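You operate a simulated robot arm through the tools that you are given. There is no shell and no other tool.

You are at the controls of a simulated robot arm. One attempt, no reset.

JOB
Switch off both lines and hang the blue padlock under LINE 1 and the yellow one under LINE 2.
Fine: each switch off before its padlock; MAIN stays on.

Only the result counts: the job must be done as asked and must still hold three seconds after the hand-in. Knocking over, shifting, dropping, spilling or breaking anything else fails it.

ROBOT AND FRAMES
A 6-joint arm with a two-finger parallel gripper, fixed in place. Base frame: the origin is at the foot of the arm, x ahead of it, y to its left, z up. Lengths are in mm, angles in rad, forces in N, time in s.
With the tool pointing down near the work surface it reaches from about 100 to 640 mm from the base axis. Its first joint turns from -1.152 to 1.152 rad. Payload 2.9 kg.
The tool frame sits at the grasp point between the pads (the TCP): z along the fingers, y along the line on which they close. The tips reach 30 mm beyond it. Largest opening 110 mm; finger width 20, thickness 10; the body of the gripper, 48 by 112 mm, starts 55 mm behind the TCP.
Orientation is that of the tool frame in the base frame, as a unit quaternion [w, x, y, z]. With the fingers straight down and closing along the base's y, the tool's x points along the base's -x, its y along +y and its z along -z.

CONTROLS
- The arm moves only by the tool arm_command. Its argument "motion" is a list of rows, each an object (a shift or turn left out is 0, a gripper value left out holds the last) with "hand": the opening, from 0 (shut) to 1 (fully open); "linear": the shift along the base's x, y, z in mm, a list of three; "delta_rot": the turn, a rotation vector about the base's x, y, z in rad, a list of three. In form: [{"hand": hand, "linear": [dx, dy, dz], "delta_rot": [ax, ay, az]}, ...]. A call has 1 to 20 rows; each row is the pose to reach, as a shift and turn from the pose commanded when the call began. Rows are played at 5 a second. More than 50 mm and 0.15 rad between two rows, or a gripper value outside its range, and nothing of the call is played. A pose out of reach is approached as far as the arm can. The call stops where the force on the tool passes 40 N (or 10 N more than at its start, if that is more) or the arm is blocked; 0.2 s more then pass. Each finger travels about 108 mm/s and halts on what it meets, pressing with about 23 N; the grip force reading is that of the motor and also rises with nothing between the fingers. The clock runs only during rows and for 0.2 s after the last one: add rows that repeat a pose to give the fingers time. It gives the time, the measured TCP pose, the force on the tool (base axes), the opening and the grip force at its end, in the units of the frame above (readings bear some noise), with the torque about the TCP (base axes, N m) and any sound that the robot's microphone picked up.
- Cameras (640 x 400 px; columns grow to the right, rows downward): "scene" is fixed at [97, 449.3, 1400.7]; the picture's right is [-0.55, -0.84, 0.00], its down [-0.36, 0.24, -0.90] and it looks along [0.75, -0.49, -0.43] (base axes); focal length 214 px, centre (320, 200). "wrist" rides on the gripper at [73, 17, -103] in the tool frame; the picture's right is [-0.23, 0.97, 0.00], its down [-0.76, -0.18, -0.62] and it looks along [-0.61, -0.14, 0.78] (tool axes); focal length 222 px, centre (320, 200). There is no depth. A picture from a camera that has moved, and an enlarged one, comes with that camera's place and axes in the base frame and with its lens.
- snapshot(camera): a new picture of that camera. It takes no simulated time.
- close_up(camera, box): a new picture of the part [left, top, right, bottom] of that camera's present view, enlarged. It takes no simulated time.
- job_done(): hands the job in; it is judged then, once.

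Nothing tells you positions but the pictures and the camera data. Unless the task says otherwise, let go and move clear before handing in.

The tools are called after ">>>" by a JSON object that holds its "fn" and its "kwargs". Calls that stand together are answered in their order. arm_command: Moves the arm, as the interface text tells. Its arguments: {"type":"object","properties":{"motion":{"type":"array","items":{"type":"object","properties":{"hand":{"type":"number"},"linear":{"type":"array","items":{"type":"number"}},"delta_rot":{"type":"array","items":{"type":"number"}}}}}},"required":["motion"]} The other tools are called the same way: snapshot (camera) takes a picture; close_up (camera, box) takes an enlarged picture of a part of a camera's view; job_done () hands the job in.

At the start:

```text
t: 0.0
tool_pos: [298.2, 110.0, 1359.7]
tool_rot: [0.002, 0.0, 1.0, 0.0]
ft_force: [0.1, 0.8, 0.5]
wrist_torque: [-0.01, -0.02, 0.0]
gripper_width: 110.1
grasp_force: 0.0
```

scene: 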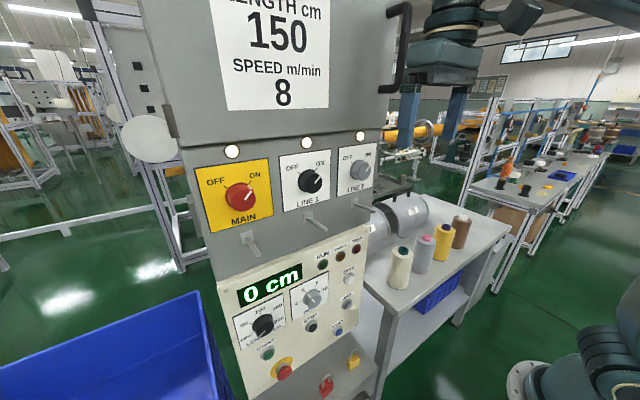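
wrist: 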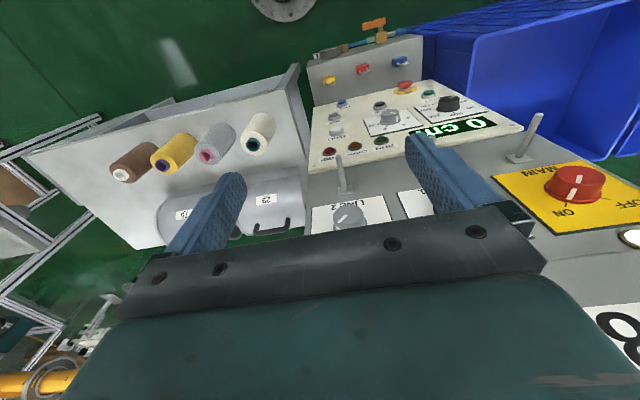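

I see a control cabinet with the MAIN, LINE 1 and LINE 2 rotary switches, pegs beneath them, and padlocks lower down near the bottom of the panel. I'll take enlarged pictures first to locate everything.

>>> {"fn": "close_up", "kwargs": {"camera": "scene", "box": [180, 120, 400, 260]}}

>>> {"fn": "close_up", "kwargs": {"camera": "scene", "box": [220, 260, 400, 400]}}

>>> {"fn": "close_up", "kwargs": {"camera": "wrist", "box": [290, 0, 640, 230]}}

```text
2.86 times, centred on (290, 190) of scene
camera zoom: at [97.0, 449.3, 1400.7], right [-0.55, -0.84, 0.0], down [-0.36, 0.24, -0.9], along [0.75, -0.49, -0.43], focal length 613 px, centre (406, 229)
```

zoom: 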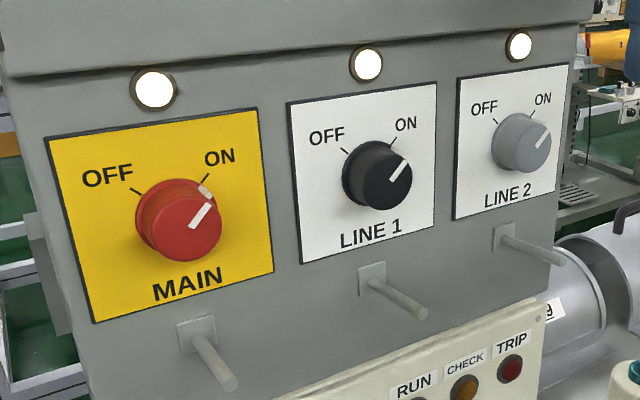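

```text
2.86 times, centred on (310, 330) of scene
camera zoom: at [97.0, 449.3, 1400.7], right [-0.55, -0.84, 0.0], down [-0.36, 0.24, -0.9], along [0.75, -0.49, -0.43], focal length 613 px, centre (349, -171)
```

zoom: 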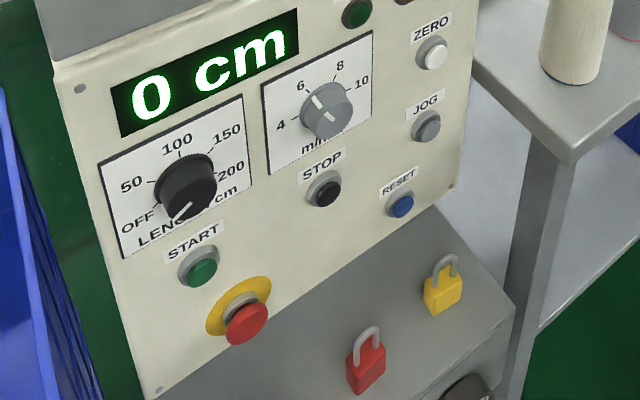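

```text
1.74 times, centred on (465, 115) of wrist
camera zoom: at [225.0, 126.9, 1462.6], right [0.23, 0.97, 0.0], down [0.76, -0.18, 0.62], along [0.61, -0.14, -0.78], focal length 386 px, centre (68, 348)
```

zoom: 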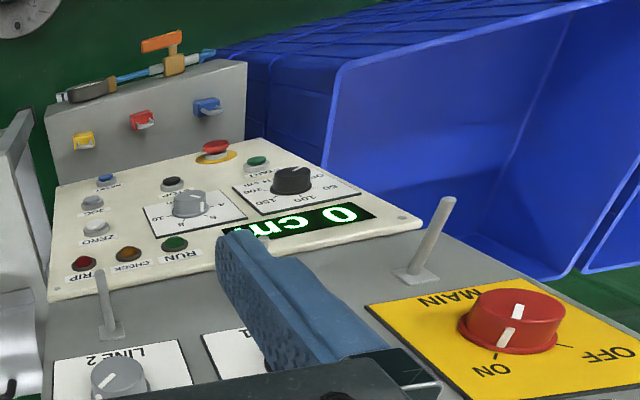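

The cabinet face is roughly at x≈450 with switches at z≈1250 (MAIN y≈380, LINE 1 y≈247, LINE 2 y≈116), pegs about 80 mm below them, and padlocks near z≈580–640. I'll lower the tool gradually, keeping clear of the cabinet, to look at the padlocks.

>>> {"fn": "arm_command", "kwargs": {"motion": [{"linear": [-15, 20, -40]}, {"linear": [-30, 40, -80]}, {"linear": [-40, 60, -120]}, {"linear": [-50, 80, -160]}, {"linear": [-50, 100, -200]}, {"linear": [-50, 110, -245]}, {"linear": [-50, 110, -290]}]}}

>>> {"fn": "snapshot", "kwargs": {"camera": "scene"}}

>>> {"fn": "snapshot", "kwargs": {"camera": "wrist"}}

```text
t: 1.6
tool_pos: [247.4, 219.5, 1070.2]
tool_rot: [0.001, 0.001, 1.0, -0.001]
ft_force: [0.6, 0.4, 0.0]
wrist_torque: [0.01, 0.02, 0.0]
gripper_width: 110.0
grasp_force: 0.1
```

```text
taken
```

scene: 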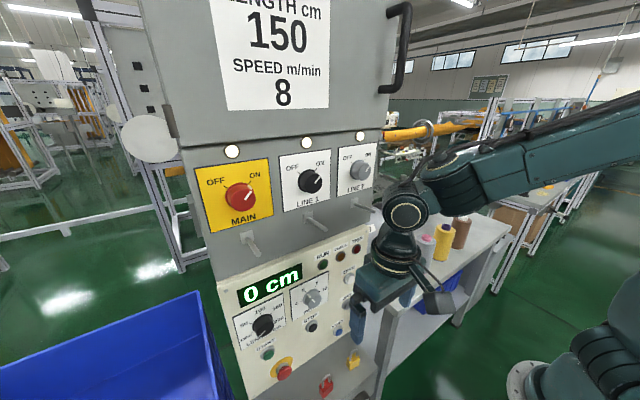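

```text
taken
camera wrist: at [174.5, 236.6, 1172.4], right [0.23, 0.97, 0.0], down [0.76, -0.18, 0.63], along [0.61, -0.14, -0.78], focal length 222 px, centre (320, 200)
```

wrist: 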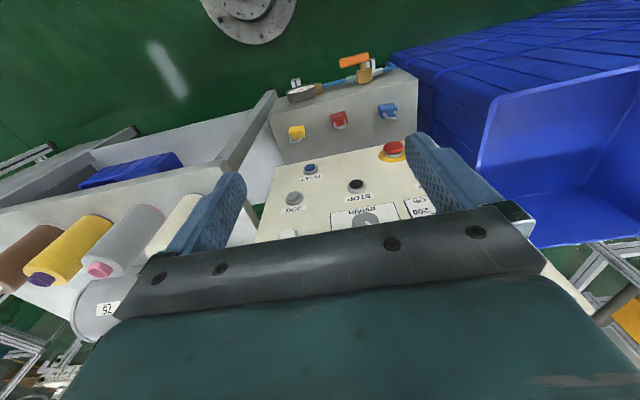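

The arm is moving freely and the padlocks appear to sit on a ledge under the white panel. I'll go down further for a closer view.

>>> {"fn": "arm_command", "kwargs": {"motion": [{"linear": [-10, 10, -45]}, {"linear": [-20, 20, -90]}, {"linear": [-20, 30, -135]}, {"linear": [-20, 40, -180]}, {"linear": [-20, 40, -220]}]}}

>>> {"fn": "snapshot", "kwargs": {"camera": "scene"}}

>>> {"fn": "snapshot", "kwargs": {"camera": "wrist"}}

```text
t: 2.8
tool_pos: [226.5, 260.6, 848.4]
tool_rot: [0.001, 0.001, 1.0, 0.0]
ft_force: [0.1, -0.3, -1.0]
wrist_torque: [-0.01, -0.04, 0.0]
gripper_width: 110.2
grasp_force: 0.0
```

```text
taken
```

scene: 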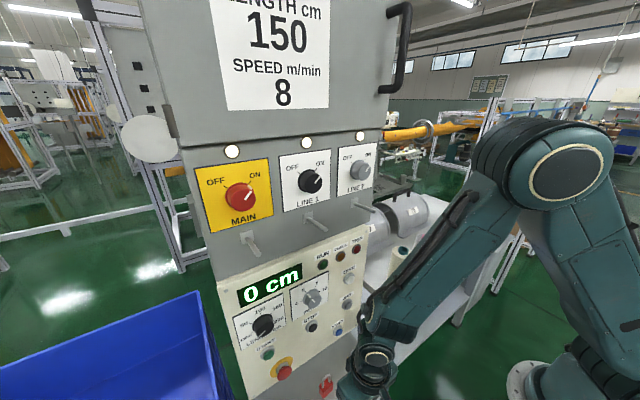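

```text
taken
camera wrist: at [154.3, 276.7, 952.0], right [0.23, 0.97, 0.0], down [0.76, -0.18, 0.62], along [0.61, -0.14, -0.78], focal length 222 px, centre (320, 200)
```

wrist: 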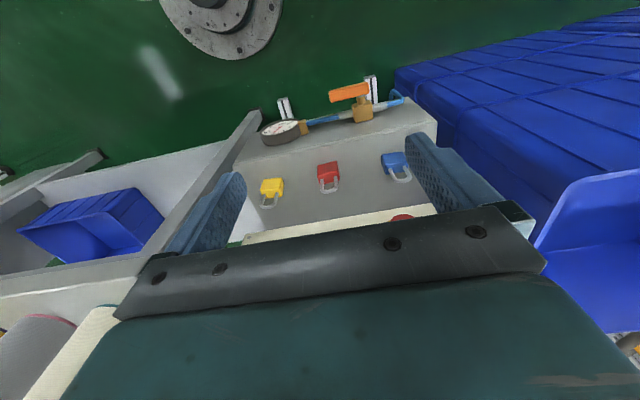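

>>> {"fn": "close_up", "kwargs": {"camera": "wrist", "box": [220, 70, 460, 230]}}

>>> {"fn": "close_up", "kwargs": {"camera": "scene", "box": [300, 340, 400, 400]}}

```text
2.50 times, centred on (340, 150) of wrist
camera zoom: at [154.3, 276.7, 952.0], right [0.23, 0.97, 0.0], down [0.76, -0.18, 0.62], along [0.61, -0.14, -0.78], focal length 555 px, centre (270, 325)
```

zoom: 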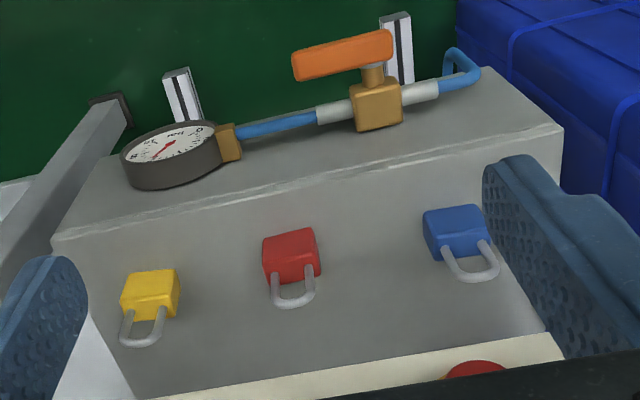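

```text
6.40 times, centred on (350, 370) of scene
camera zoom: at [97.0, 449.3, 1400.7], right [-0.55, -0.84, 0.0], down [-0.36, 0.24, -0.9], along [0.75, -0.49, -0.43], focal length 1373 px, centre (128, -888)
```

zoom: 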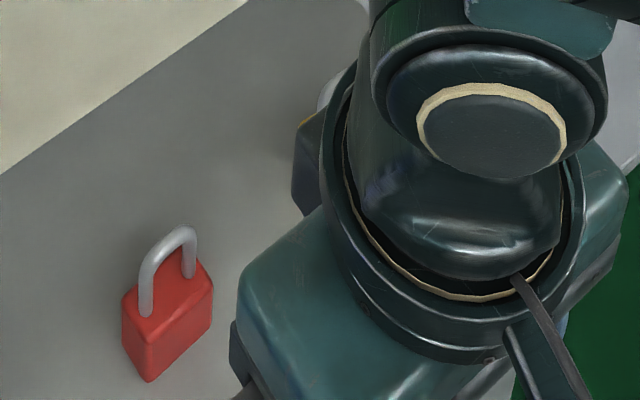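

All three padlocks stand upright on a horizontal ledge with their shackle planes along y: yellow at y≈123, red at y≈245 and blue at y≈370. I'll tilt the tool about 45° forward and go lower for a near-horizontal view.

>>> {"fn": "arm_command", "kwargs": {"motion": [{"linear": [5, 0, -10], "delta_rot": [0, -0.131, 0]}, {"linear": [10, 0, -25], "delta_rot": [0, -0.262, 0]}, {"linear": [15, 0, -40], "delta_rot": [0, -0.393, 0]}, {"linear": [20, 0, -60], "delta_rot": [0, -0.524, 0]}, {"linear": [25, 0, -80], "delta_rot": [0, -0.654, 0]}, {"linear": [30, 0, -100], "delta_rot": [0, -0.785, 0]}]}}

>>> {"fn": "snapshot", "kwargs": {"camera": "wrist"}}

>>> {"fn": "snapshot", "kwargs": {"camera": "scene"}}

```text
t: 4.2
tool_pos: [310.3, 239.4, 751.6]
tool_rot: [0.384, -0.001, 0.923, 0.001]
ft_force: [0.2, 0.0, 0.2]
wrist_torque: [0.0, 0.0, -0.03]
gripper_width: 110.2
grasp_force: 0.0
out of reach, approached as far as the arm can: row 4, 5, 6
```

```text
taken
camera wrist: at [186.0, 255.0, 773.2], right [0.16, 0.97, 0.16], down [0.1, -0.18, 0.98], along [0.98, -0.14, -0.12], focal length 222 px, centre (320, 200)
```

wrist: 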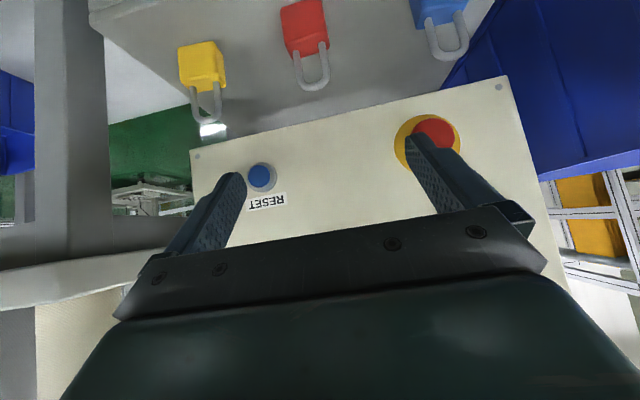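

```text
taken
```

scene: 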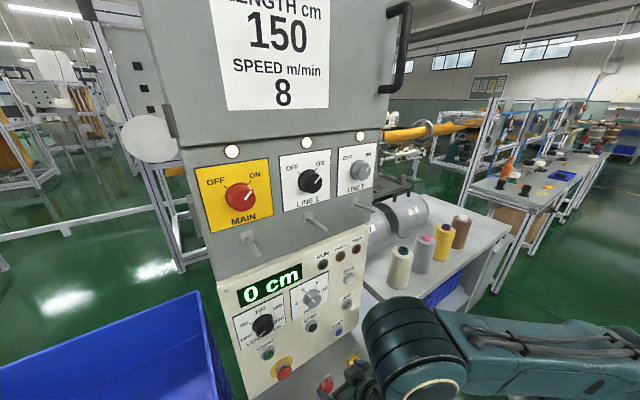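

>>> {"fn": "close_up", "kwargs": {"camera": "wrist", "box": [150, 0, 350, 130]}}

>>> {"fn": "close_up", "kwargs": {"camera": "wrist", "box": [340, 0, 540, 130]}}

>>> {"fn": "close_up", "kwargs": {"camera": "scene", "box": [290, 320, 420, 400]}}

```text
3.08 times, centred on (250, 65) of wrist
camera zoom: at [186.0, 255.0, 773.2], right [0.16, 0.97, 0.16], down [0.1, -0.18, 0.98], along [0.98, -0.14, -0.12], focal length 684 px, centre (535, 615)
```

zoom: 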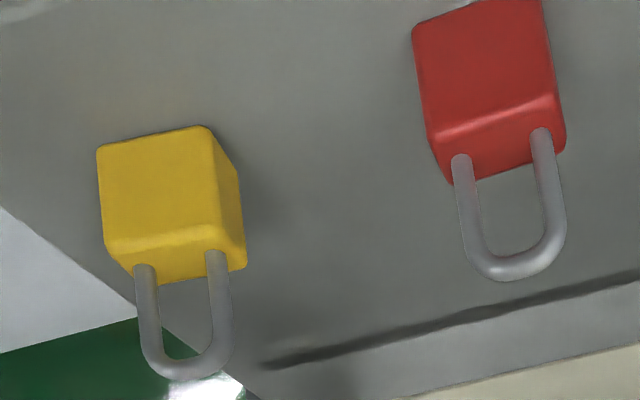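

```text
3.08 times, centred on (440, 65) of wrist
camera zoom: at [186.0, 255.0, 773.2], right [0.16, 0.97, 0.16], down [0.1, -0.18, 0.98], along [0.98, -0.14, -0.12], focal length 684 px, centre (-49, 615)
```

zoom: 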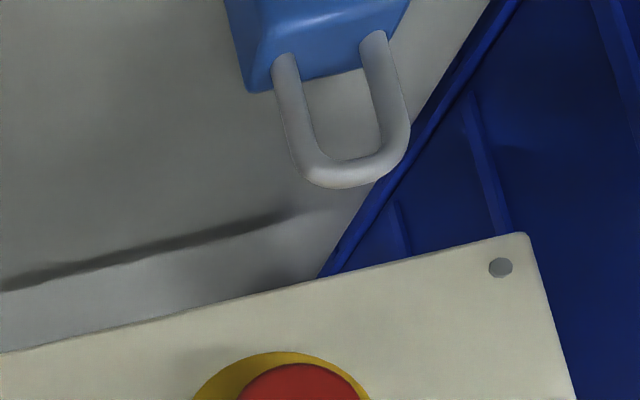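

```text
4.92 times, centred on (355, 360) of scene
camera zoom: at [97.0, 449.3, 1400.7], right [-0.55, -0.84, 0.0], down [-0.36, 0.24, -0.9], along [0.75, -0.49, -0.43], focal length 1056 px, centre (148, -588)
```

zoom: 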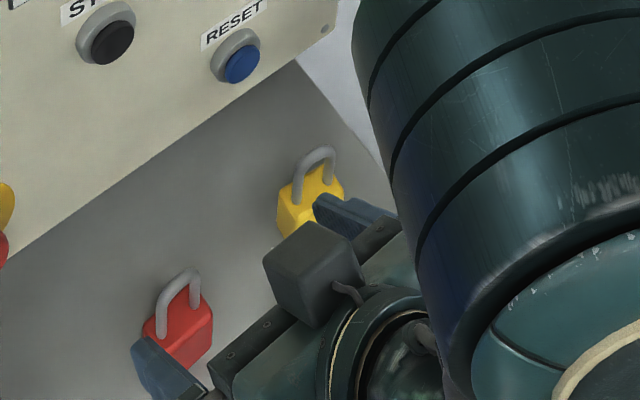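

The padlocks are upright on a ledge at z≈560, body about 38 mm wide, with shackle tops at z≈645. The last pose was too close to the base, so I'll now move up toward the switches with a small step first to see how the commanded pose is counted.

>>> {"fn": "arm_command", "kwargs": {"motion": [{"linear": [25, 0, 40]}, {"linear": [50, 0, 80]}, {"linear": [50, 0, 120]}]}}

```text
t: 5.0
tool_pos: [360.6, 237.1, 872.8]
tool_rot: [0.384, 0.0, 0.923, -0.001]
ft_force: [0.0, -0.4, 0.6]
wrist_torque: [0.0, 0.01, -0.02]
gripper_width: 110.2
grasp_force: 0.0
```

The pose counts from where the arm actually is. I'll continue up to switch height, staying well in front of the pegs.

>>> {"fn": "arm_command", "kwargs": {"motion": [{"linear": [-20, 5, 40]}, {"linear": [-40, 10, 80]}, {"linear": [-50, 10, 125]}, {"linear": [-55, 10, 170]}, {"linear": [-55, 10, 215]}, {"linear": [-55, 10, 260]}, {"linear": [-55, 10, 305]}]}}

>>> {"fn": "snapshot", "kwargs": {"camera": "wrist"}}

>>> {"fn": "snapshot", "kwargs": {"camera": "scene"}}

```text
t: 6.6
tool_pos: [312.5, 246.4, 1175.8]
tool_rot: [0.383, 0.001, 0.924, 0.0]
ft_force: [0.5, -0.5, 0.7]
wrist_torque: [0.01, 0.04, 0.0]
gripper_width: 110.0
grasp_force: 0.2
out of reach, approached as far as the arm can: row 5, 6, 7
```

```text
taken
camera wrist: at [188.5, 261.6, 1197.5], right [0.16, 0.97, 0.16], down [0.1, -0.18, 0.98], along [0.98, -0.14, -0.12], focal length 222 px, centre (320, 200)
```

wrist: 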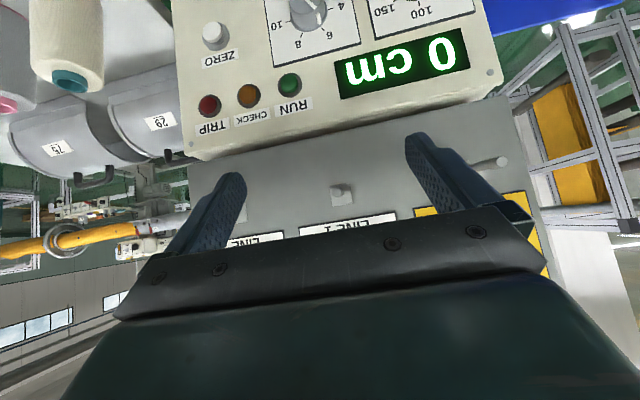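

```text
taken
```

scene: 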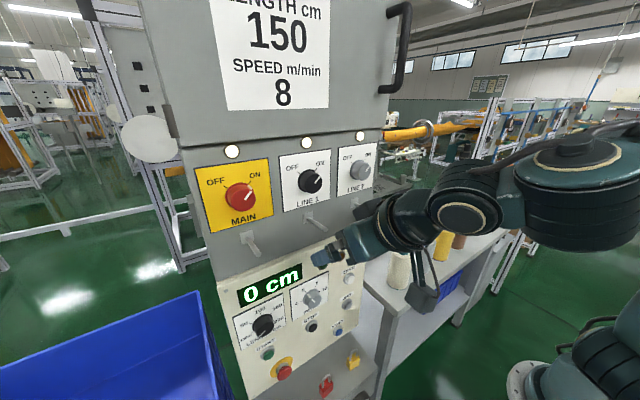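

>>> {"fn": "close_up", "kwargs": {"camera": "wrist", "box": [220, 120, 540, 260]}}

>>> {"fn": "close_up", "kwargs": {"camera": "scene", "box": [270, 130, 400, 230]}}

```text
2.00 times, centred on (380, 190) of wrist
camera zoom: at [188.5, 261.6, 1197.5], right [0.16, 0.97, 0.16], down [0.1, -0.18, 0.98], along [0.98, -0.14, -0.12], focal length 444 px, centre (200, 220)
```

zoom: 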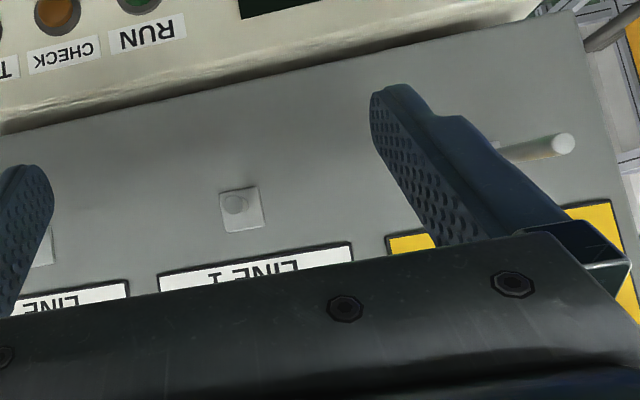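

```text
4.00 times, centred on (335, 180) of scene
camera zoom: at [97.0, 449.2, 1400.7], right [-0.55, -0.84, 0.0], down [-0.36, 0.24, -0.9], along [0.75, -0.49, -0.43], focal length 858 px, centre (260, 280)
```

zoom: 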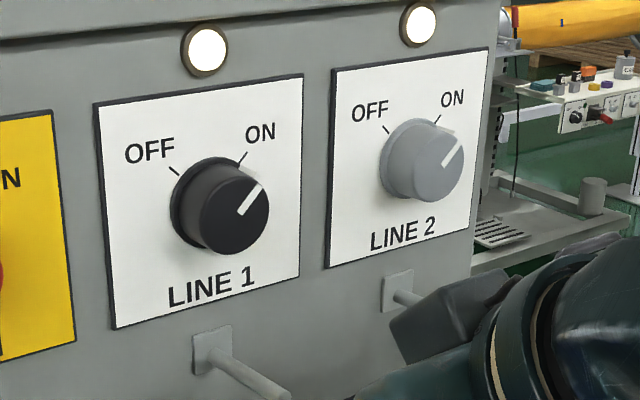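

The LINE 1 peg is about at y≈249, from (450, 1164) at the base to its tip at (386, 1170), with a slight upward tilt. The knobs stick out from x≈450 to x≈425 at z≈1250, so I'll raise to z≈1250 and bring the tool horizontal in front of LINE 1.

>>> {"fn": "arm_command", "kwargs": {"motion": [{"linear": [14, 1, 38]}, {"linear": [28, 2, 74]}, {"linear": [36, 2, 74], "delta_rot": [0, -0.131, 0]}, {"linear": [44, 2, 74], "delta_rot": [0, -0.262, 0]}, {"linear": [52, 2, 74], "delta_rot": [0, -0.393, 0]}, {"linear": [60, 2, 74], "delta_rot": [0, -0.524, 0]}, {"linear": [66, 2, 74], "delta_rot": [0, -0.654, 0]}, {"linear": [70, 2, 74], "delta_rot": [0, -0.785, 0]}, {"linear": [70, 2, 74], "delta_rot": [0, -0.785, 0]}]}}

>>> {"fn": "snapshot", "kwargs": {"camera": "wrist"}}

>>> {"fn": "snapshot", "kwargs": {"camera": "scene"}}

```text
t: 8.6
tool_pos: [386.1, 244.4, 1249.5]
tool_rot: [0.708, 0.0, 0.706, 0.0]
ft_force: [-0.2, -0.7, 0.5]
wrist_torque: [0.04, 0.0, -0.06]
gripper_width: 110.1
grasp_force: 0.1
out of reach, approached as far as the arm can: row 6, 7, 8, 9
```

```text
taken
camera wrist: at [283.2, 261.4, 1176.7], right [0.0, 0.97, 0.23], down [-0.63, -0.18, 0.76], along [0.78, -0.14, 0.61], focal length 222 px, centre (320, 200)
```

wrist: 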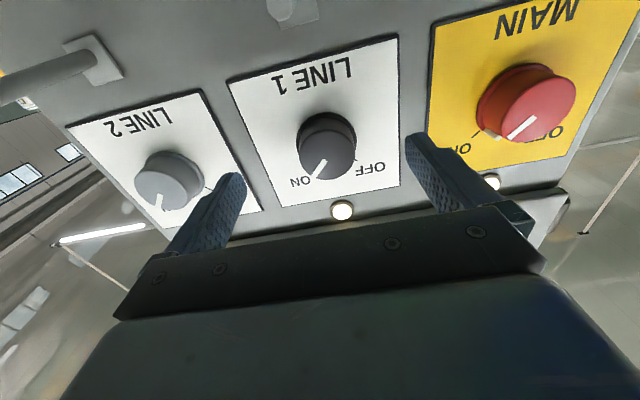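

```text
taken
```

scene: 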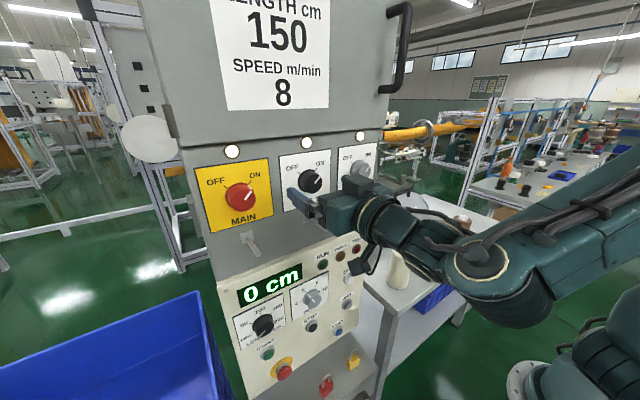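

>>> {"fn": "close_up", "kwargs": {"camera": "wrist", "box": [220, 30, 440, 230]}}

>>> {"fn": "close_up", "kwargs": {"camera": "scene", "box": [270, 130, 400, 230]}}

```text
2.00 times, centred on (330, 130) of wrist
camera zoom: at [283.2, 261.4, 1176.7], right [0.0, 0.97, 0.23], down [-0.63, -0.18, 0.76], along [0.78, -0.14, 0.61], focal length 444 px, centre (300, 340)
```

zoom: 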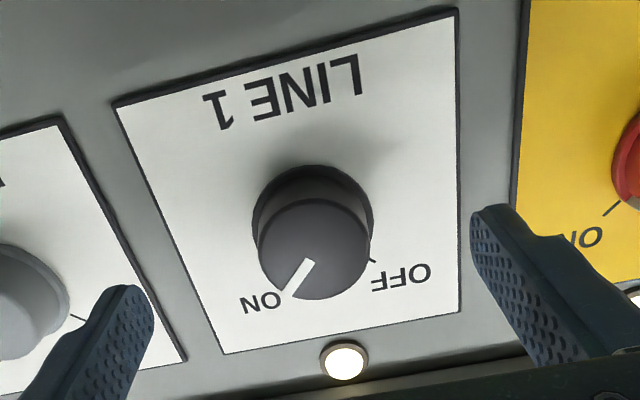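

```text
4.00 times, centred on (335, 180) of scene
camera zoom: at [97.0, 449.3, 1400.7], right [-0.55, -0.84, 0.0], down [-0.36, 0.24, -0.9], along [0.75, -0.49, -0.43], focal length 858 px, centre (260, 280)
```

zoom: 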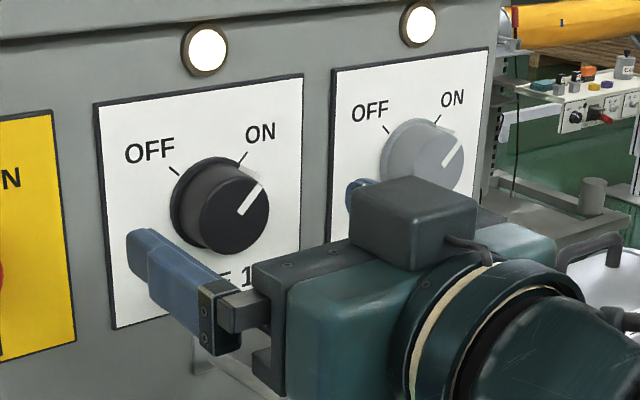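

The tool is horizontal in front of LINE 1, and I place the knob's centre at about y=249.5, z=1250, with a 40 mm front. I'll rotate the gripper +45° about x, keeping it open, then move in around the knob and check.

>>> {"fn": "arm_command", "kwargs": {"motion": [{"hand": 0.8, "linear": [2, 2, 0.5], "delta_rot": [0.131, 0, 0]}, {"linear": [2, 4, 0.5], "delta_rot": [0.262, 0, 0]}, {"linear": [2, 5, 0.5], "delta_rot": [0.393, 0, 0]}, {"linear": [2, 5, 0.5], "delta_rot": [0.524, 0, 0]}, {"linear": [2, 5, 0.5], "delta_rot": [0.654, 0, 0]}, {"linear": [2, 5, 0.5], "delta_rot": [0.785, 0, 0]}, {"linear": [10, 5, 0.5], "delta_rot": [0.785, 0, 0]}, {"linear": [18, 5, 0.5], "delta_rot": [0.785, 0, 0]}, {"linear": [24, 5, 0.5], "delta_rot": [0.785, 0, 0]}]}}

>>> {"fn": "snapshot", "kwargs": {"camera": "wrist"}}

>>> {"fn": "close_up", "kwargs": {"camera": "scene", "box": [260, 120, 420, 240]}}

```text
t: 10.6
tool_pos: [411.0, 250.1, 1250.3]
tool_rot: [0.653, 0.271, 0.653, 0.27]
ft_force: [-0.3, -1.1, 0.2]
wrist_torque: [0.0, 0.01, 0.02]
gripper_width: 88.0
grasp_force: 0.1
```

```text
taken
camera wrist: at [307.3, 313.1, 1210.5], right [0.0, 0.53, 0.85], down [-0.62, -0.66, 0.41], along [0.78, -0.53, 0.33], focal length 222 px, centre (320, 200)
```

wrist: 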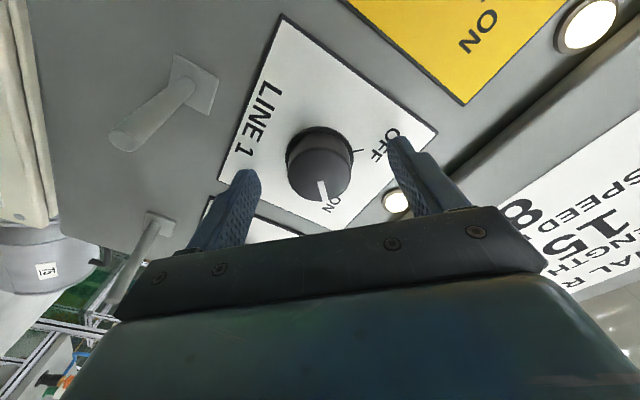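

```text
3.33 times, centred on (340, 180) of scene
camera zoom: at [97.0, 449.3, 1400.7], right [-0.55, -0.84, 0.0], down [-0.36, 0.24, -0.9], along [0.75, -0.49, -0.43], focal length 715 px, centre (253, 267)
```

zoom: 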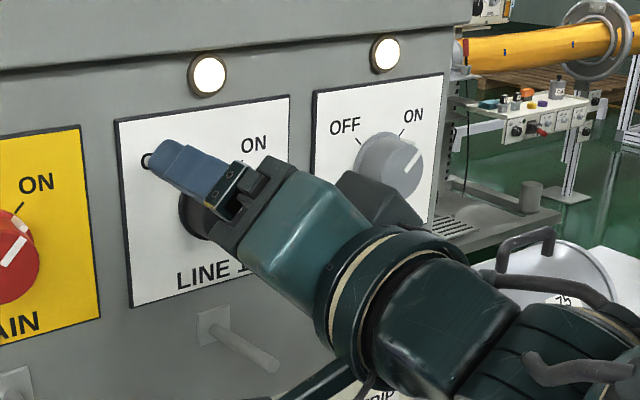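

The open fingers straddle the LINE 1 knob evenly, so I'll close on it now.

>>> {"fn": "arm_command", "kwargs": {"motion": [{"hand": 0.5}, {"hand": 0.35}, {"hand": 0.2}, {"hand": 0.0}, {"hand": 0.0}, {"hand": 0.0}]}}

>>> {"fn": "snapshot", "kwargs": {"camera": "wrist"}}

```text
t: 12.0
tool_pos: [411.3, 250.4, 1250.0]
tool_rot: [0.654, 0.272, 0.653, 0.271]
ft_force: [2.9, -1.5, -2.2]
wrist_torque: [0.0, 0.04, -0.08]
gripper_width: 40.8
grasp_force: 45.0
```

```text
taken
camera wrist: at [307.4, 312.8, 1210.4], right [0.0, 0.53, 0.85], down [-0.62, -0.66, 0.41], along [0.78, -0.53, 0.33], focal length 222 px, centre (320, 200)
```

wrist: 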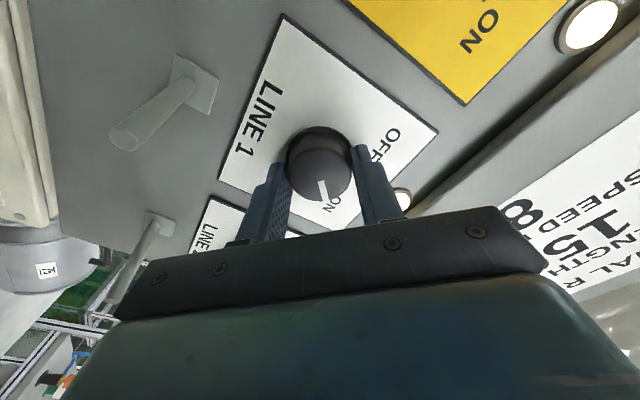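

The knob is gripped at 40.8 mm with only small side forces. I'll turn it by −90° about x, from ON to OFF.

>>> {"fn": "arm_command", "kwargs": {"motion": [{"hand": 0, "delta_rot": [-0.131, 0, 0]}, {"delta_rot": [-0.262, 0, 0]}, {"delta_rot": [-0.393, 0, 0]}, {"delta_rot": [-0.524, 0, 0]}, {"delta_rot": [-0.654, 0, 0]}, {"delta_rot": [-0.785, 0, 0]}, {"delta_rot": [-0.916, 0, 0]}, {"delta_rot": [-1.047, 0, 0]}, {"delta_rot": [-1.178, 0, 0]}, {"delta_rot": [-1.309, 0, 0]}, {"delta_rot": [-1.44, 0, 0]}, {"delta_rot": [-1.571, 0, 0]}, {"delta_rot": [-1.571, 0, 0]}]}}

>>> {"fn": "snapshot", "kwargs": {"camera": "wrist"}}

>>> {"fn": "close_up", "kwargs": {"camera": "scene", "box": [260, 120, 420, 240]}}

```text
t: 14.8
tool_pos: [410.8, 249.3, 1250.7]
tool_rot: [0.653, -0.272, 0.653, -0.271]
ft_force: [-1.2, 0.5, -10.4]
wrist_torque: [0.26, 0.01, 0.24]
gripper_width: 40.6
grasp_force: 45.3
```

```text
taken
camera wrist: at [307.3, 210.3, 1186.6], right [0.0, 0.85, -0.53], down [-0.62, 0.41, 0.66], along [0.78, 0.33, 0.53], focal length 222 px, centre (320, 200)
```

wrist: 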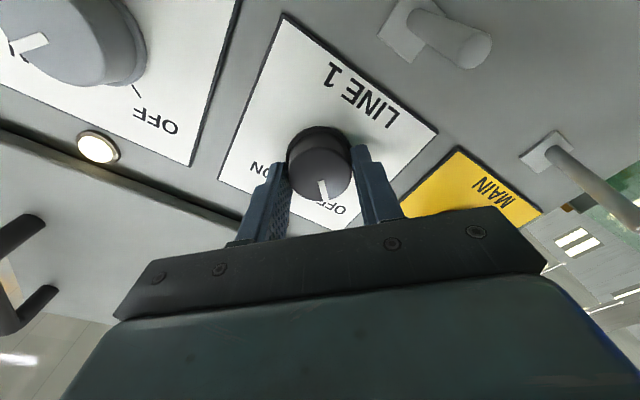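

```text
3.33 times, centred on (340, 180) of scene
camera zoom: at [97.1, 449.4, 1400.6], right [-0.55, -0.84, 0.0], down [-0.36, 0.24, -0.9], along [0.75, -0.49, -0.43], focal length 715 px, centre (253, 267)
```

zoom: 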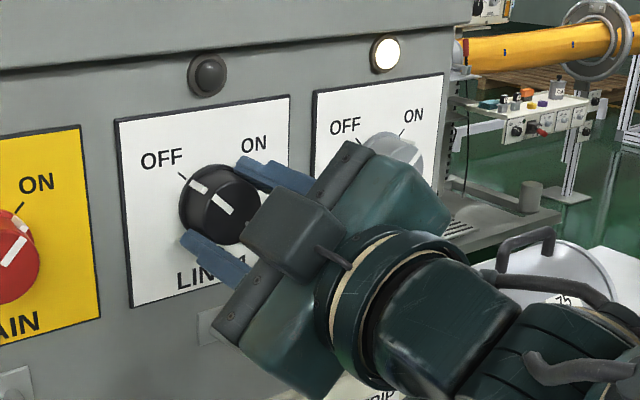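

LINE 1's lamp went dark and the pointer is at OFF. I'll open, back out and level the gripper to confirm the switch stays there.

>>> {"fn": "arm_command", "kwargs": {"motion": [{"hand": 0.4}, {"hand": 0.8}, {"hand": 0.8}, {"hand": 0.8, "linear": [-8, 0, 0]}, {"linear": [-16, 0, 0]}, {"linear": [-22, 0, 0]}, {"linear": [-22, -10, 0], "delta_rot": [0.131, 0, 0]}, {"linear": [-22, -20, 0], "delta_rot": [0.262, 0, 0]}, {"linear": [-24, -30, 0], "delta_rot": [0.393, 0, 0]}, {"linear": [-26, -40, 0], "delta_rot": [0.524, 0, 0]}, {"linear": [-28, -50, 0], "delta_rot": [0.654, 0, 0]}, {"linear": [-30, -60, 0], "delta_rot": [0.785, 0, 0]}]}}

>>> {"fn": "snapshot", "kwargs": {"camera": "wrist"}}

>>> {"fn": "close_up", "kwargs": {"camera": "scene", "box": [180, 120, 400, 260]}}

```text
t: 17.4
tool_pos: [381.1, 190.1, 1251.0]
tool_rot: [0.707, 0.001, 0.707, 0.0]
ft_force: [0.1, -0.2, 0.1]
wrist_torque: [0.01, -0.06, 0.0]
gripper_width: 87.9
grasp_force: 0.0
```

```text
taken
camera wrist: at [277.9, 206.6, 1177.8], right [0.0, 0.97, 0.23], down [-0.62, -0.18, 0.76], along [0.78, -0.14, 0.61], focal length 222 px, centre (320, 200)
```

wrist: 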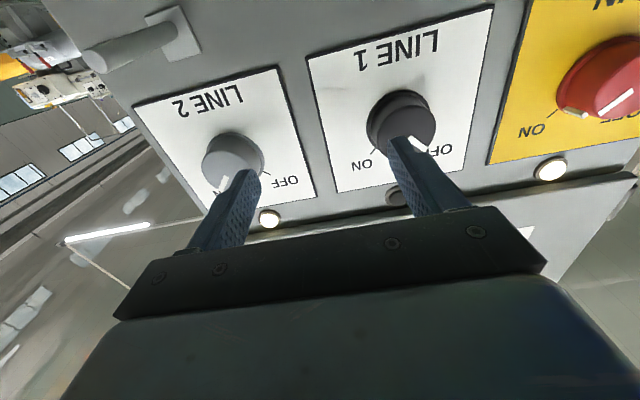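

```text
2.86 times, centred on (290, 190) of scene
camera zoom: at [97.0, 449.3, 1400.7], right [-0.55, -0.84, 0.0], down [-0.36, 0.24, -0.9], along [0.75, -0.49, -0.43], focal length 613 px, centre (406, 229)
```

zoom: 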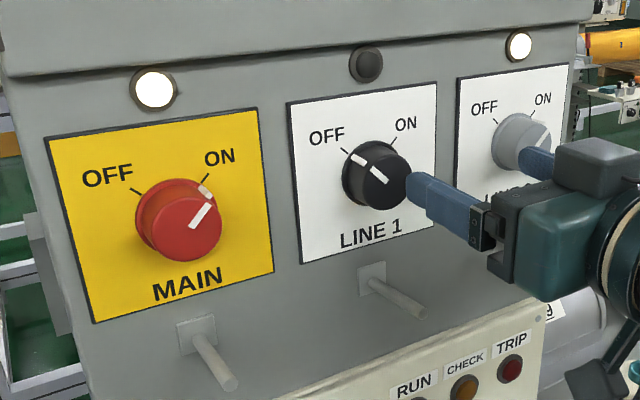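

LINE 1 stays OFF with its lamp dark and MAIN still on. Now I'll measure the LINE 2 knob.

>>> {"fn": "close_up", "kwargs": {"camera": "wrist", "box": [60, 0, 320, 240]}}

```text
1.67 times, centred on (190, 120) of wrist
camera zoom: at [277.9, 206.6, 1177.8], right [0.0, 0.97, 0.23], down [-0.62, -0.18, 0.76], along [0.78, -0.14, 0.61], focal length 370 px, centre (537, 333)
```

zoom: 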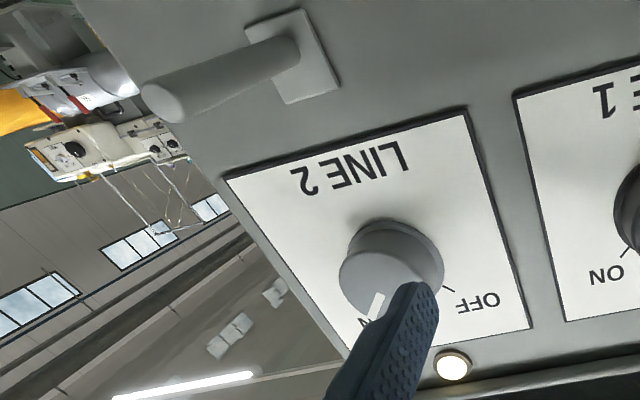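

LINE 2's knob is centred at about y=116, z=1250. I'll shift over, pre-rotate +45°, approach and grip as before.

>>> {"fn": "arm_command", "kwargs": {"motion": [{"hand": 0.8, "linear": [0, -25, 0], "delta_rot": [0.131, 0, 0]}, {"linear": [0, -50, -0.5], "delta_rot": [0.262, 0, 0]}, {"linear": [0, -74, -1], "delta_rot": [0.393, 0, 0]}, {"linear": [0, -74, -1], "delta_rot": [0.524, 0, 0]}, {"linear": [0, -74, -1], "delta_rot": [0.654, 0, 0]}, {"linear": [0, -74, -1], "delta_rot": [0.785, 0, 0]}, {"linear": [0, -74, -1], "delta_rot": [0.785, 0, 0]}]}}

>>> {"fn": "snapshot", "kwargs": {"camera": "wrist"}}

>>> {"fn": "snapshot", "kwargs": {"camera": "scene"}}

```text
t: 19.0
tool_pos: [380.8, 116.0, 1250.2]
tool_rot: [0.653, 0.272, 0.653, 0.27]
ft_force: [0.5, -0.4, -0.4]
wrist_torque: [-0.02, -0.01, -0.03]
gripper_width: 88.1
grasp_force: 0.1
```

```text
taken
camera wrist: at [277.7, 178.9, 1209.8], right [0.0, 0.53, 0.85], down [-0.62, -0.66, 0.41], along [0.78, -0.53, 0.33], focal length 222 px, centre (320, 200)
```

wrist: 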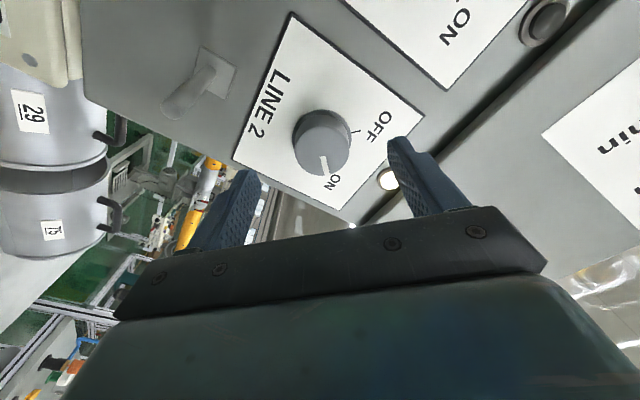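

```text
taken
```

scene: 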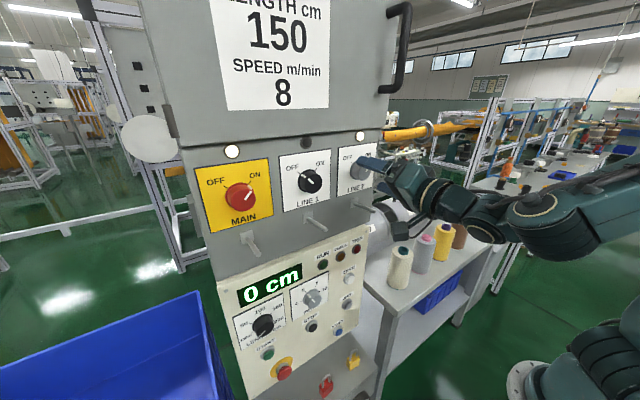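

The knob is centred between the fingers. I'll advance 30 mm and grip.

>>> {"fn": "arm_command", "kwargs": {"motion": [{"hand": 0.8, "linear": [10, 0, 0]}, {"linear": [20, 0, 0]}, {"linear": [30, 0, 0]}, {"linear": [30, 0, 0]}, {"hand": 0.5, "linear": [30, 0, 0]}, {"hand": 0.35, "linear": [30, 0, 0]}, {"hand": 0.2, "linear": [30, 0, 0]}, {"hand": 0.0, "linear": [30, 0, 0]}, {"hand": 0.0, "linear": [30, 0, 0]}, {"hand": 0.0, "linear": [30, 0, 0]}]}}

>>> {"fn": "snapshot", "kwargs": {"camera": "wrist"}}

```text
t: 21.2
tool_pos: [411.8, 117.9, 1250.7]
tool_rot: [0.654, 0.271, 0.652, 0.271]
ft_force: [8.1, 9.7, 10.1]
wrist_torque: [0.01, -0.21, 0.44]
gripper_width: 40.8
grasp_force: 45.2
```

```text
taken
camera wrist: at [307.6, 179.9, 1210.5], right [0.0, 0.53, 0.85], down [-0.62, -0.66, 0.41], along [0.78, -0.53, 0.33], focal length 222 px, centre (320, 200)
```

wrist: 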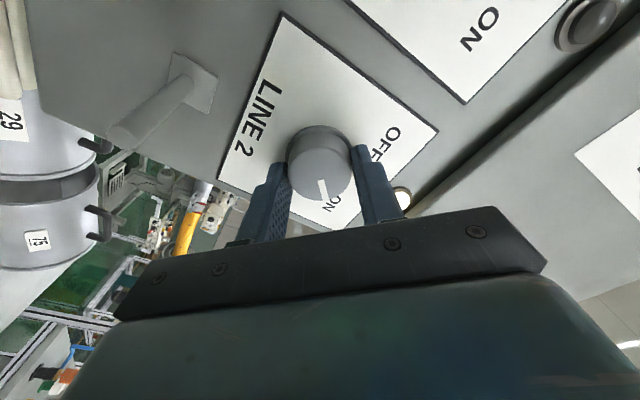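

The grip is good but there's a slight sideways load suggesting the knob centre is nearer y≈118. I'll relax the pose by about 2 mm and turn it −90°.

>>> {"fn": "arm_command", "kwargs": {"motion": [{"hand": 0, "linear": [-0.5, 1.5, 0.8]}, {"linear": [-0.5, 2, 1], "delta_rot": [-0.131, 0, 0]}, {"linear": [-0.5, 2, 1], "delta_rot": [-0.262, 0, 0]}, {"linear": [-0.5, 2, 1], "delta_rot": [-0.393, 0, 0]}, {"linear": [-0.5, 2, 1], "delta_rot": [-0.524, 0, 0]}, {"linear": [-0.5, 2, 1], "delta_rot": [-0.654, 0, 0]}, {"linear": [-0.5, 2, 1], "delta_rot": [-0.785, 0, 0]}, {"linear": [-0.5, 2, 1], "delta_rot": [-0.916, 0, 0]}, {"linear": [-0.5, 2, 1], "delta_rot": [-1.047, 0, 0]}, {"linear": [-0.5, 2, 1], "delta_rot": [-1.178, 0, 0]}, {"linear": [-0.5, 2, 1], "delta_rot": [-1.309, 0, 0]}, {"linear": [-0.5, 2, 1], "delta_rot": [-1.44, 0, 0]}, {"linear": [-0.5, 2, 1], "delta_rot": [-1.571, 0, 0]}, {"linear": [-0.5, 2, 1], "delta_rot": [-1.571, 0, 0]}]}}

>>> {"fn": "snapshot", "kwargs": {"camera": "wrist"}}

>>> {"fn": "close_up", "kwargs": {"camera": "scene", "box": [260, 120, 420, 240]}}

```text
t: 24.2
tool_pos: [411.1, 120.1, 1250.6]
tool_rot: [0.653, -0.273, 0.652, -0.271]
ft_force: [18.5, 10.2, 7.3]
wrist_torque: [0.19, -0.28, 0.37]
gripper_width: 40.6
grasp_force: 45.2
```

```text
taken
camera wrist: at [307.4, 78.7, 1186.9], right [0.0, 0.85, -0.53], down [-0.62, 0.41, 0.66], along [0.78, 0.33, 0.53], focal length 222 px, centre (320, 200)
```

wrist: 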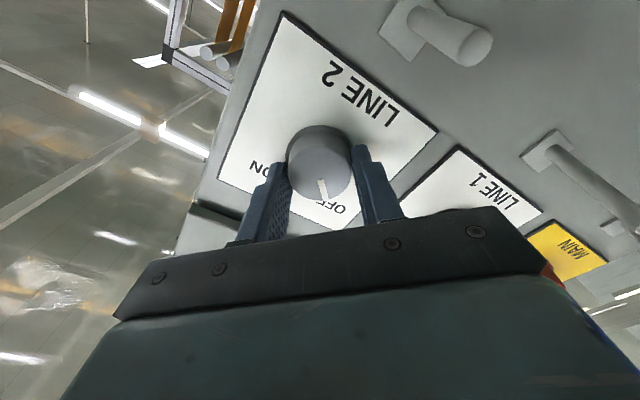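

```text
3.33 times, centred on (340, 180) of scene
camera zoom: at [97.6, 449.6, 1400.5], right [-0.55, -0.84, 0.0], down [-0.36, 0.24, -0.9], along [0.75, -0.49, -0.43], focal length 715 px, centre (253, 267)
```

zoom: 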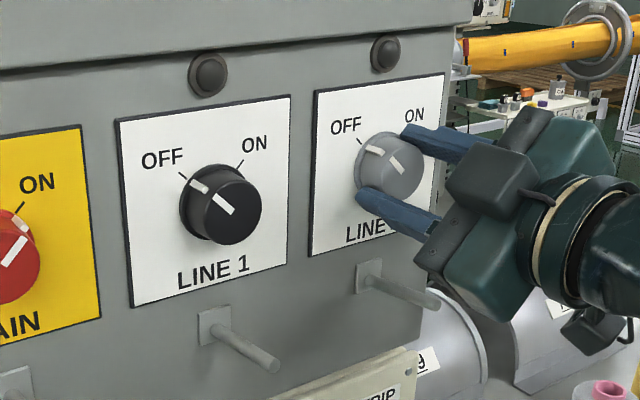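

Both lamps are dark and both pointers are at OFF. I'll release and back out, then level the gripper.

>>> {"fn": "arm_command", "kwargs": {"motion": [{"hand": 0.4}, {"hand": 0.8}, {"hand": 0.8}, {"hand": 0.8, "linear": [-8, 0, 0]}, {"linear": [-16, 0, 0]}, {"linear": [-24, 0, 0]}, {"linear": [-32, 0, 0]}, {"linear": [-40, 0, 0], "delta_rot": [0.131, 0, 0]}, {"linear": [-45, 0, 0], "delta_rot": [0.262, 0, 0]}, {"linear": [-50, 0, 0], "delta_rot": [0.393, 0, 0]}, {"linear": [-55, 0, 0], "delta_rot": [0.524, 0, 0]}, {"linear": [-60, 0, 0], "delta_rot": [0.654, 0, 0]}, {"linear": [-60, 0, 0], "delta_rot": [0.785, 0, 0]}]}}

>>> {"fn": "snapshot", "kwargs": {"camera": "wrist"}}

>>> {"fn": "close_up", "kwargs": {"camera": "scene", "box": [180, 120, 400, 260]}}

```text
t: 27.0
tool_pos: [350.3, 117.9, 1251.9]
tool_rot: [0.707, 0.0, 0.707, 0.001]
ft_force: [0.1, -0.5, -0.1]
wrist_torque: [-0.02, -0.01, -0.04]
gripper_width: 87.9
grasp_force: 0.2
```

```text
taken
camera wrist: at [246.8, 134.7, 1177.7], right [0.0, 0.97, 0.23], down [-0.62, -0.18, 0.76], along [0.78, -0.14, 0.61], focal length 222 px, centre (320, 200)
```

wrist: 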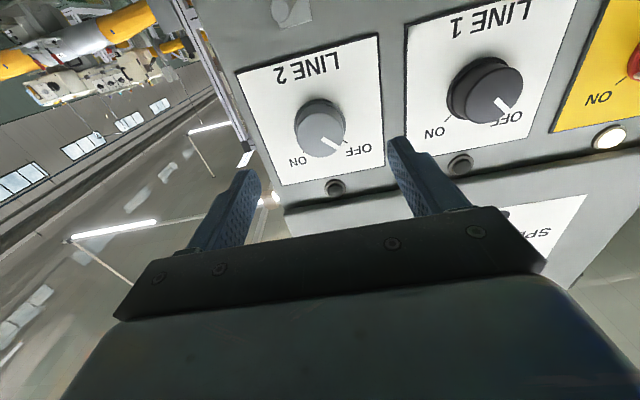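

```text
2.86 times, centred on (290, 190) of scene
camera zoom: at [97.0, 449.3, 1400.7], right [-0.55, -0.84, 0.0], down [-0.36, 0.24, -0.9], along [0.75, -0.49, -0.43], focal length 613 px, centre (406, 229)
```

zoom: 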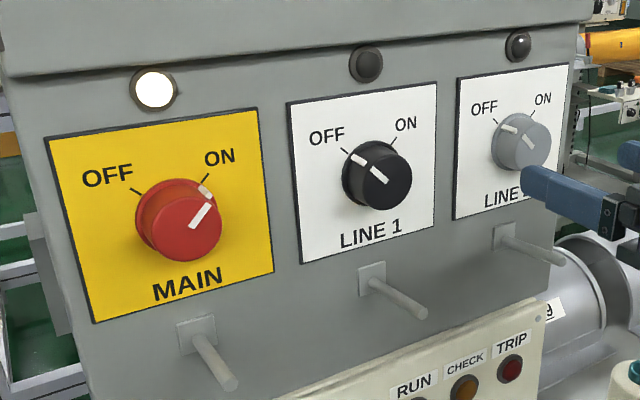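

Both lines are OFF and MAIN is still lit, so now for the padlocks. I'll tilt the tool to about 35° from vertical, back off from the pegs and descend towards the blue padlock at y≈369.

>>> {"fn": "arm_command", "kwargs": {"motion": [{"hand": 0.75, "linear": [-5, 5, 0], "delta_rot": [0, 0.12, 0]}, {"linear": [-10, 10, -5], "delta_rot": [0, 0.24, 0]}, {"linear": [-15, 20, -15], "delta_rot": [0, 0.36, 0]}, {"linear": [-20, 30, -30], "delta_rot": [0, 0.48, 0]}, {"linear": [-25, 40, -50], "delta_rot": [0, 0.6, 0]}, {"linear": [-30, 50, -80], "delta_rot": [0, 0.72, 0]}, {"linear": [-30, 60, -115], "delta_rot": [0, 0.84, 0]}, {"linear": [-30, 70, -155], "delta_rot": [0, 0.96, 0]}, {"linear": [-30, 80, -200], "delta_rot": [0, 0.96, 0]}, {"linear": [-30, 90, -245], "delta_rot": [0, 0.96, 0]}, {"linear": [-30, 100, -290], "delta_rot": [0, 0.96, 0]}, {"linear": [-25, 115, -335], "delta_rot": [0, 0.96, 0]}, {"linear": [-15, 135, -375], "delta_rot": [0, 0.96, 0]}, {"linear": [-5, 155, -415], "delta_rot": [0, 0.96, 0]}, {"linear": [5, 175, -455], "delta_rot": [0, 0.96, 0]}, {"linear": [15, 200, -490], "delta_rot": [0, 0.96, 0]}, {"linear": [25, 225, -515], "delta_rot": [0, 0.96, 0]}, {"linear": [34, 250, -520], "delta_rot": [0, 0.96, 0]}]}}

>>> {"fn": "snapshot", "kwargs": {"camera": "wrist"}}

>>> {"fn": "snapshot", "kwargs": {"camera": "scene"}}

```text
t: 30.8
tool_pos: [384.2, 367.9, 730.1]
tool_rot: [0.302, 0.0, 0.953, -0.001]
ft_force: [0.3, -0.3, 0.7]
wrist_torque: [0.02, -0.03, -0.02]
gripper_width: 82.6
grasp_force: 0.0
```

```text
taken
camera wrist: at [265.4, 385.0, 773.4], right [0.19, 0.97, 0.13], down [0.27, -0.18, 0.95], along [0.95, -0.14, -0.29], focal length 222 px, centre (320, 200)
```

wrist: 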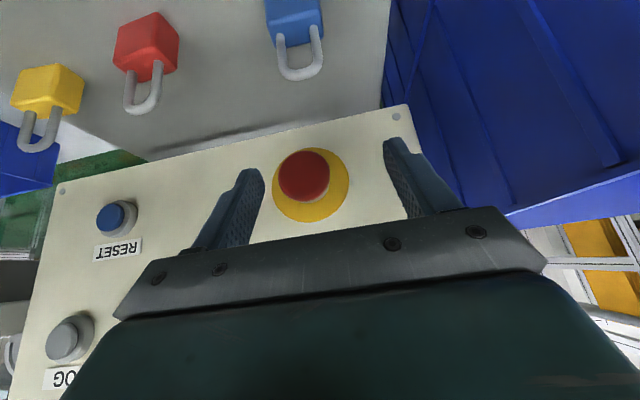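

```text
taken
```

scene: 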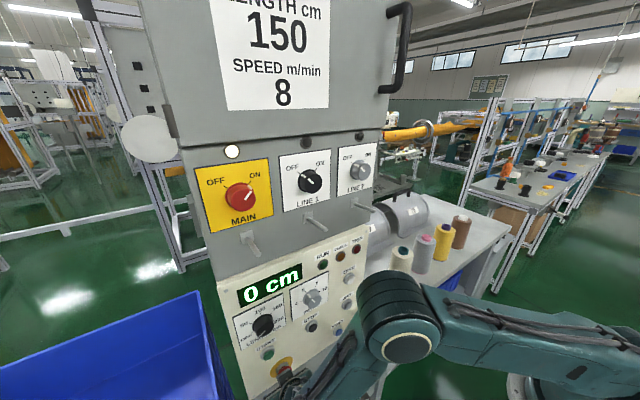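

>>> {"fn": "close_up", "kwargs": {"camera": "wrist", "box": [220, 0, 380, 100]}}

>>> {"fn": "close_up", "kwargs": {"camera": "wrist", "box": [0, 0, 200, 160]}}

```text
4.00 times, centred on (300, 50) of wrist
camera zoom: at [265.4, 385.0, 773.4], right [0.19, 0.97, 0.13], down [0.27, -0.18, 0.95], along [0.95, -0.14, -0.29], focal length 888 px, centre (400, 800)
```

zoom: 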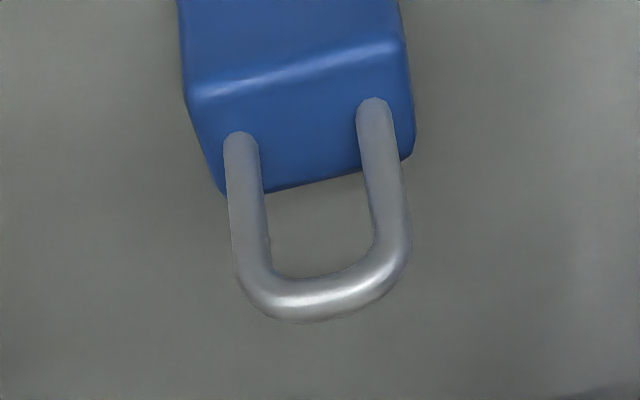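

```text
2.50 times, centred on (100, 80) of wrist
camera zoom: at [265.4, 385.0, 773.4], right [0.19, 0.97, 0.13], down [0.27, -0.18, 0.95], along [0.95, -0.14, -0.29], focal length 555 px, centre (870, 500)
```

zoom: 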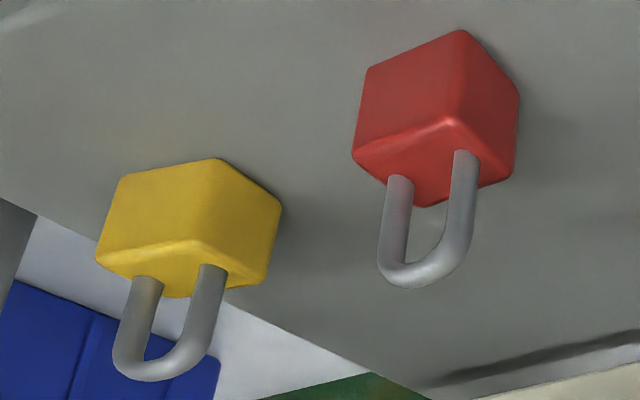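

The blue padlock's centre is at about (389.5, 366.8), with its body spanning z 561–600 and the shackle top at z≈646. I'll descend over it with the fingers either side, stopping partway to check alignment.

>>> {"fn": "arm_command", "kwargs": {"motion": [{"hand": 0.7, "linear": [-2, -0.5, -30]}, {"linear": [-4, -1, -60]}, {"linear": [-6, -1, -85]}, {"linear": [-6, -1, -85]}]}}

>>> {"fn": "snapshot", "kwargs": {"camera": "wrist"}}

>>> {"fn": "close_up", "kwargs": {"camera": "wrist", "box": [180, 0, 460, 200]}}

```text
t: 31.8
tool_pos: [378.7, 368.1, 645.8]
tool_rot: [0.301, -0.001, 0.954, 0.0]
ft_force: [0.5, 0.4, -0.1]
wrist_torque: [-0.02, -0.03, -0.02]
gripper_width: 76.9
grasp_force: 0.0
```

```text
taken
camera wrist: at [259.6, 384.3, 687.8], right [0.19, 0.97, 0.13], down [0.26, -0.18, 0.95], along [0.95, -0.14, -0.29], focal length 222 px, centre (320, 200)
```

wrist: 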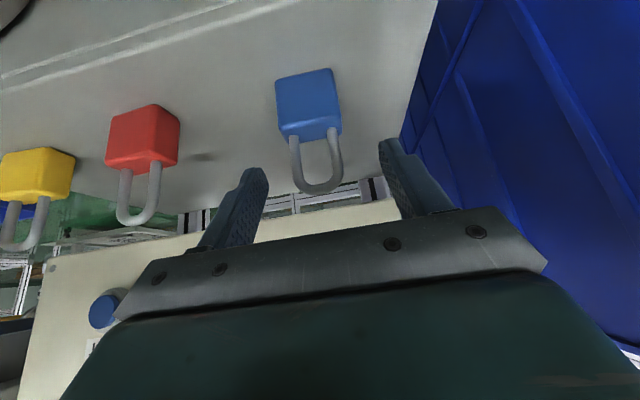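

```text
2.00 times, centred on (320, 100) of wrist
camera zoom: at [259.6, 384.3, 687.8], right [0.19, 0.97, 0.13], down [0.26, -0.18, 0.95], along [0.95, -0.14, -0.29], focal length 444 px, centre (320, 400)
```

zoom: 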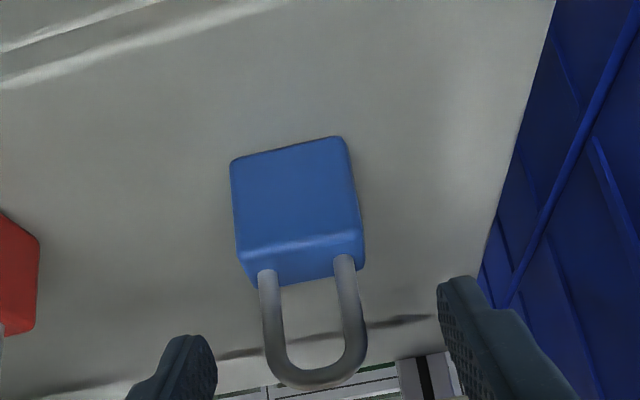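

The alignment looks right: the blue body is centred at y≈367, with x from 379 to 399. I'll descend to the grasp height and close gently.

>>> {"fn": "arm_command", "kwargs": {"motion": [{"hand": 0.7, "linear": [0, -0.5, -20]}, {"linear": [0, -1, -38]}, {"linear": [0, -1, -49]}, {"linear": [0, -1, -49]}]}}

>>> {"fn": "snapshot", "kwargs": {"camera": "wrist"}}

```text
t: 32.8
tool_pos: [377.9, 365.9, 596.1]
tool_rot: [0.302, -0.001, 0.953, 0.0]
ft_force: [0.3, 0.7, 0.2]
wrist_torque: [0.01, -0.01, -0.03]
gripper_width: 77.1
grasp_force: 0.2
```

```text
taken
camera wrist: at [259.9, 382.2, 638.9], right [0.19, 0.97, 0.13], down [0.27, -0.18, 0.95], along [0.95, -0.14, -0.29], focal length 222 px, centre (320, 200)
```

wrist: 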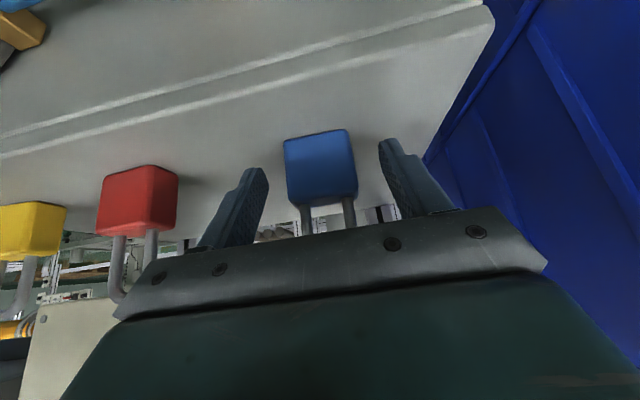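

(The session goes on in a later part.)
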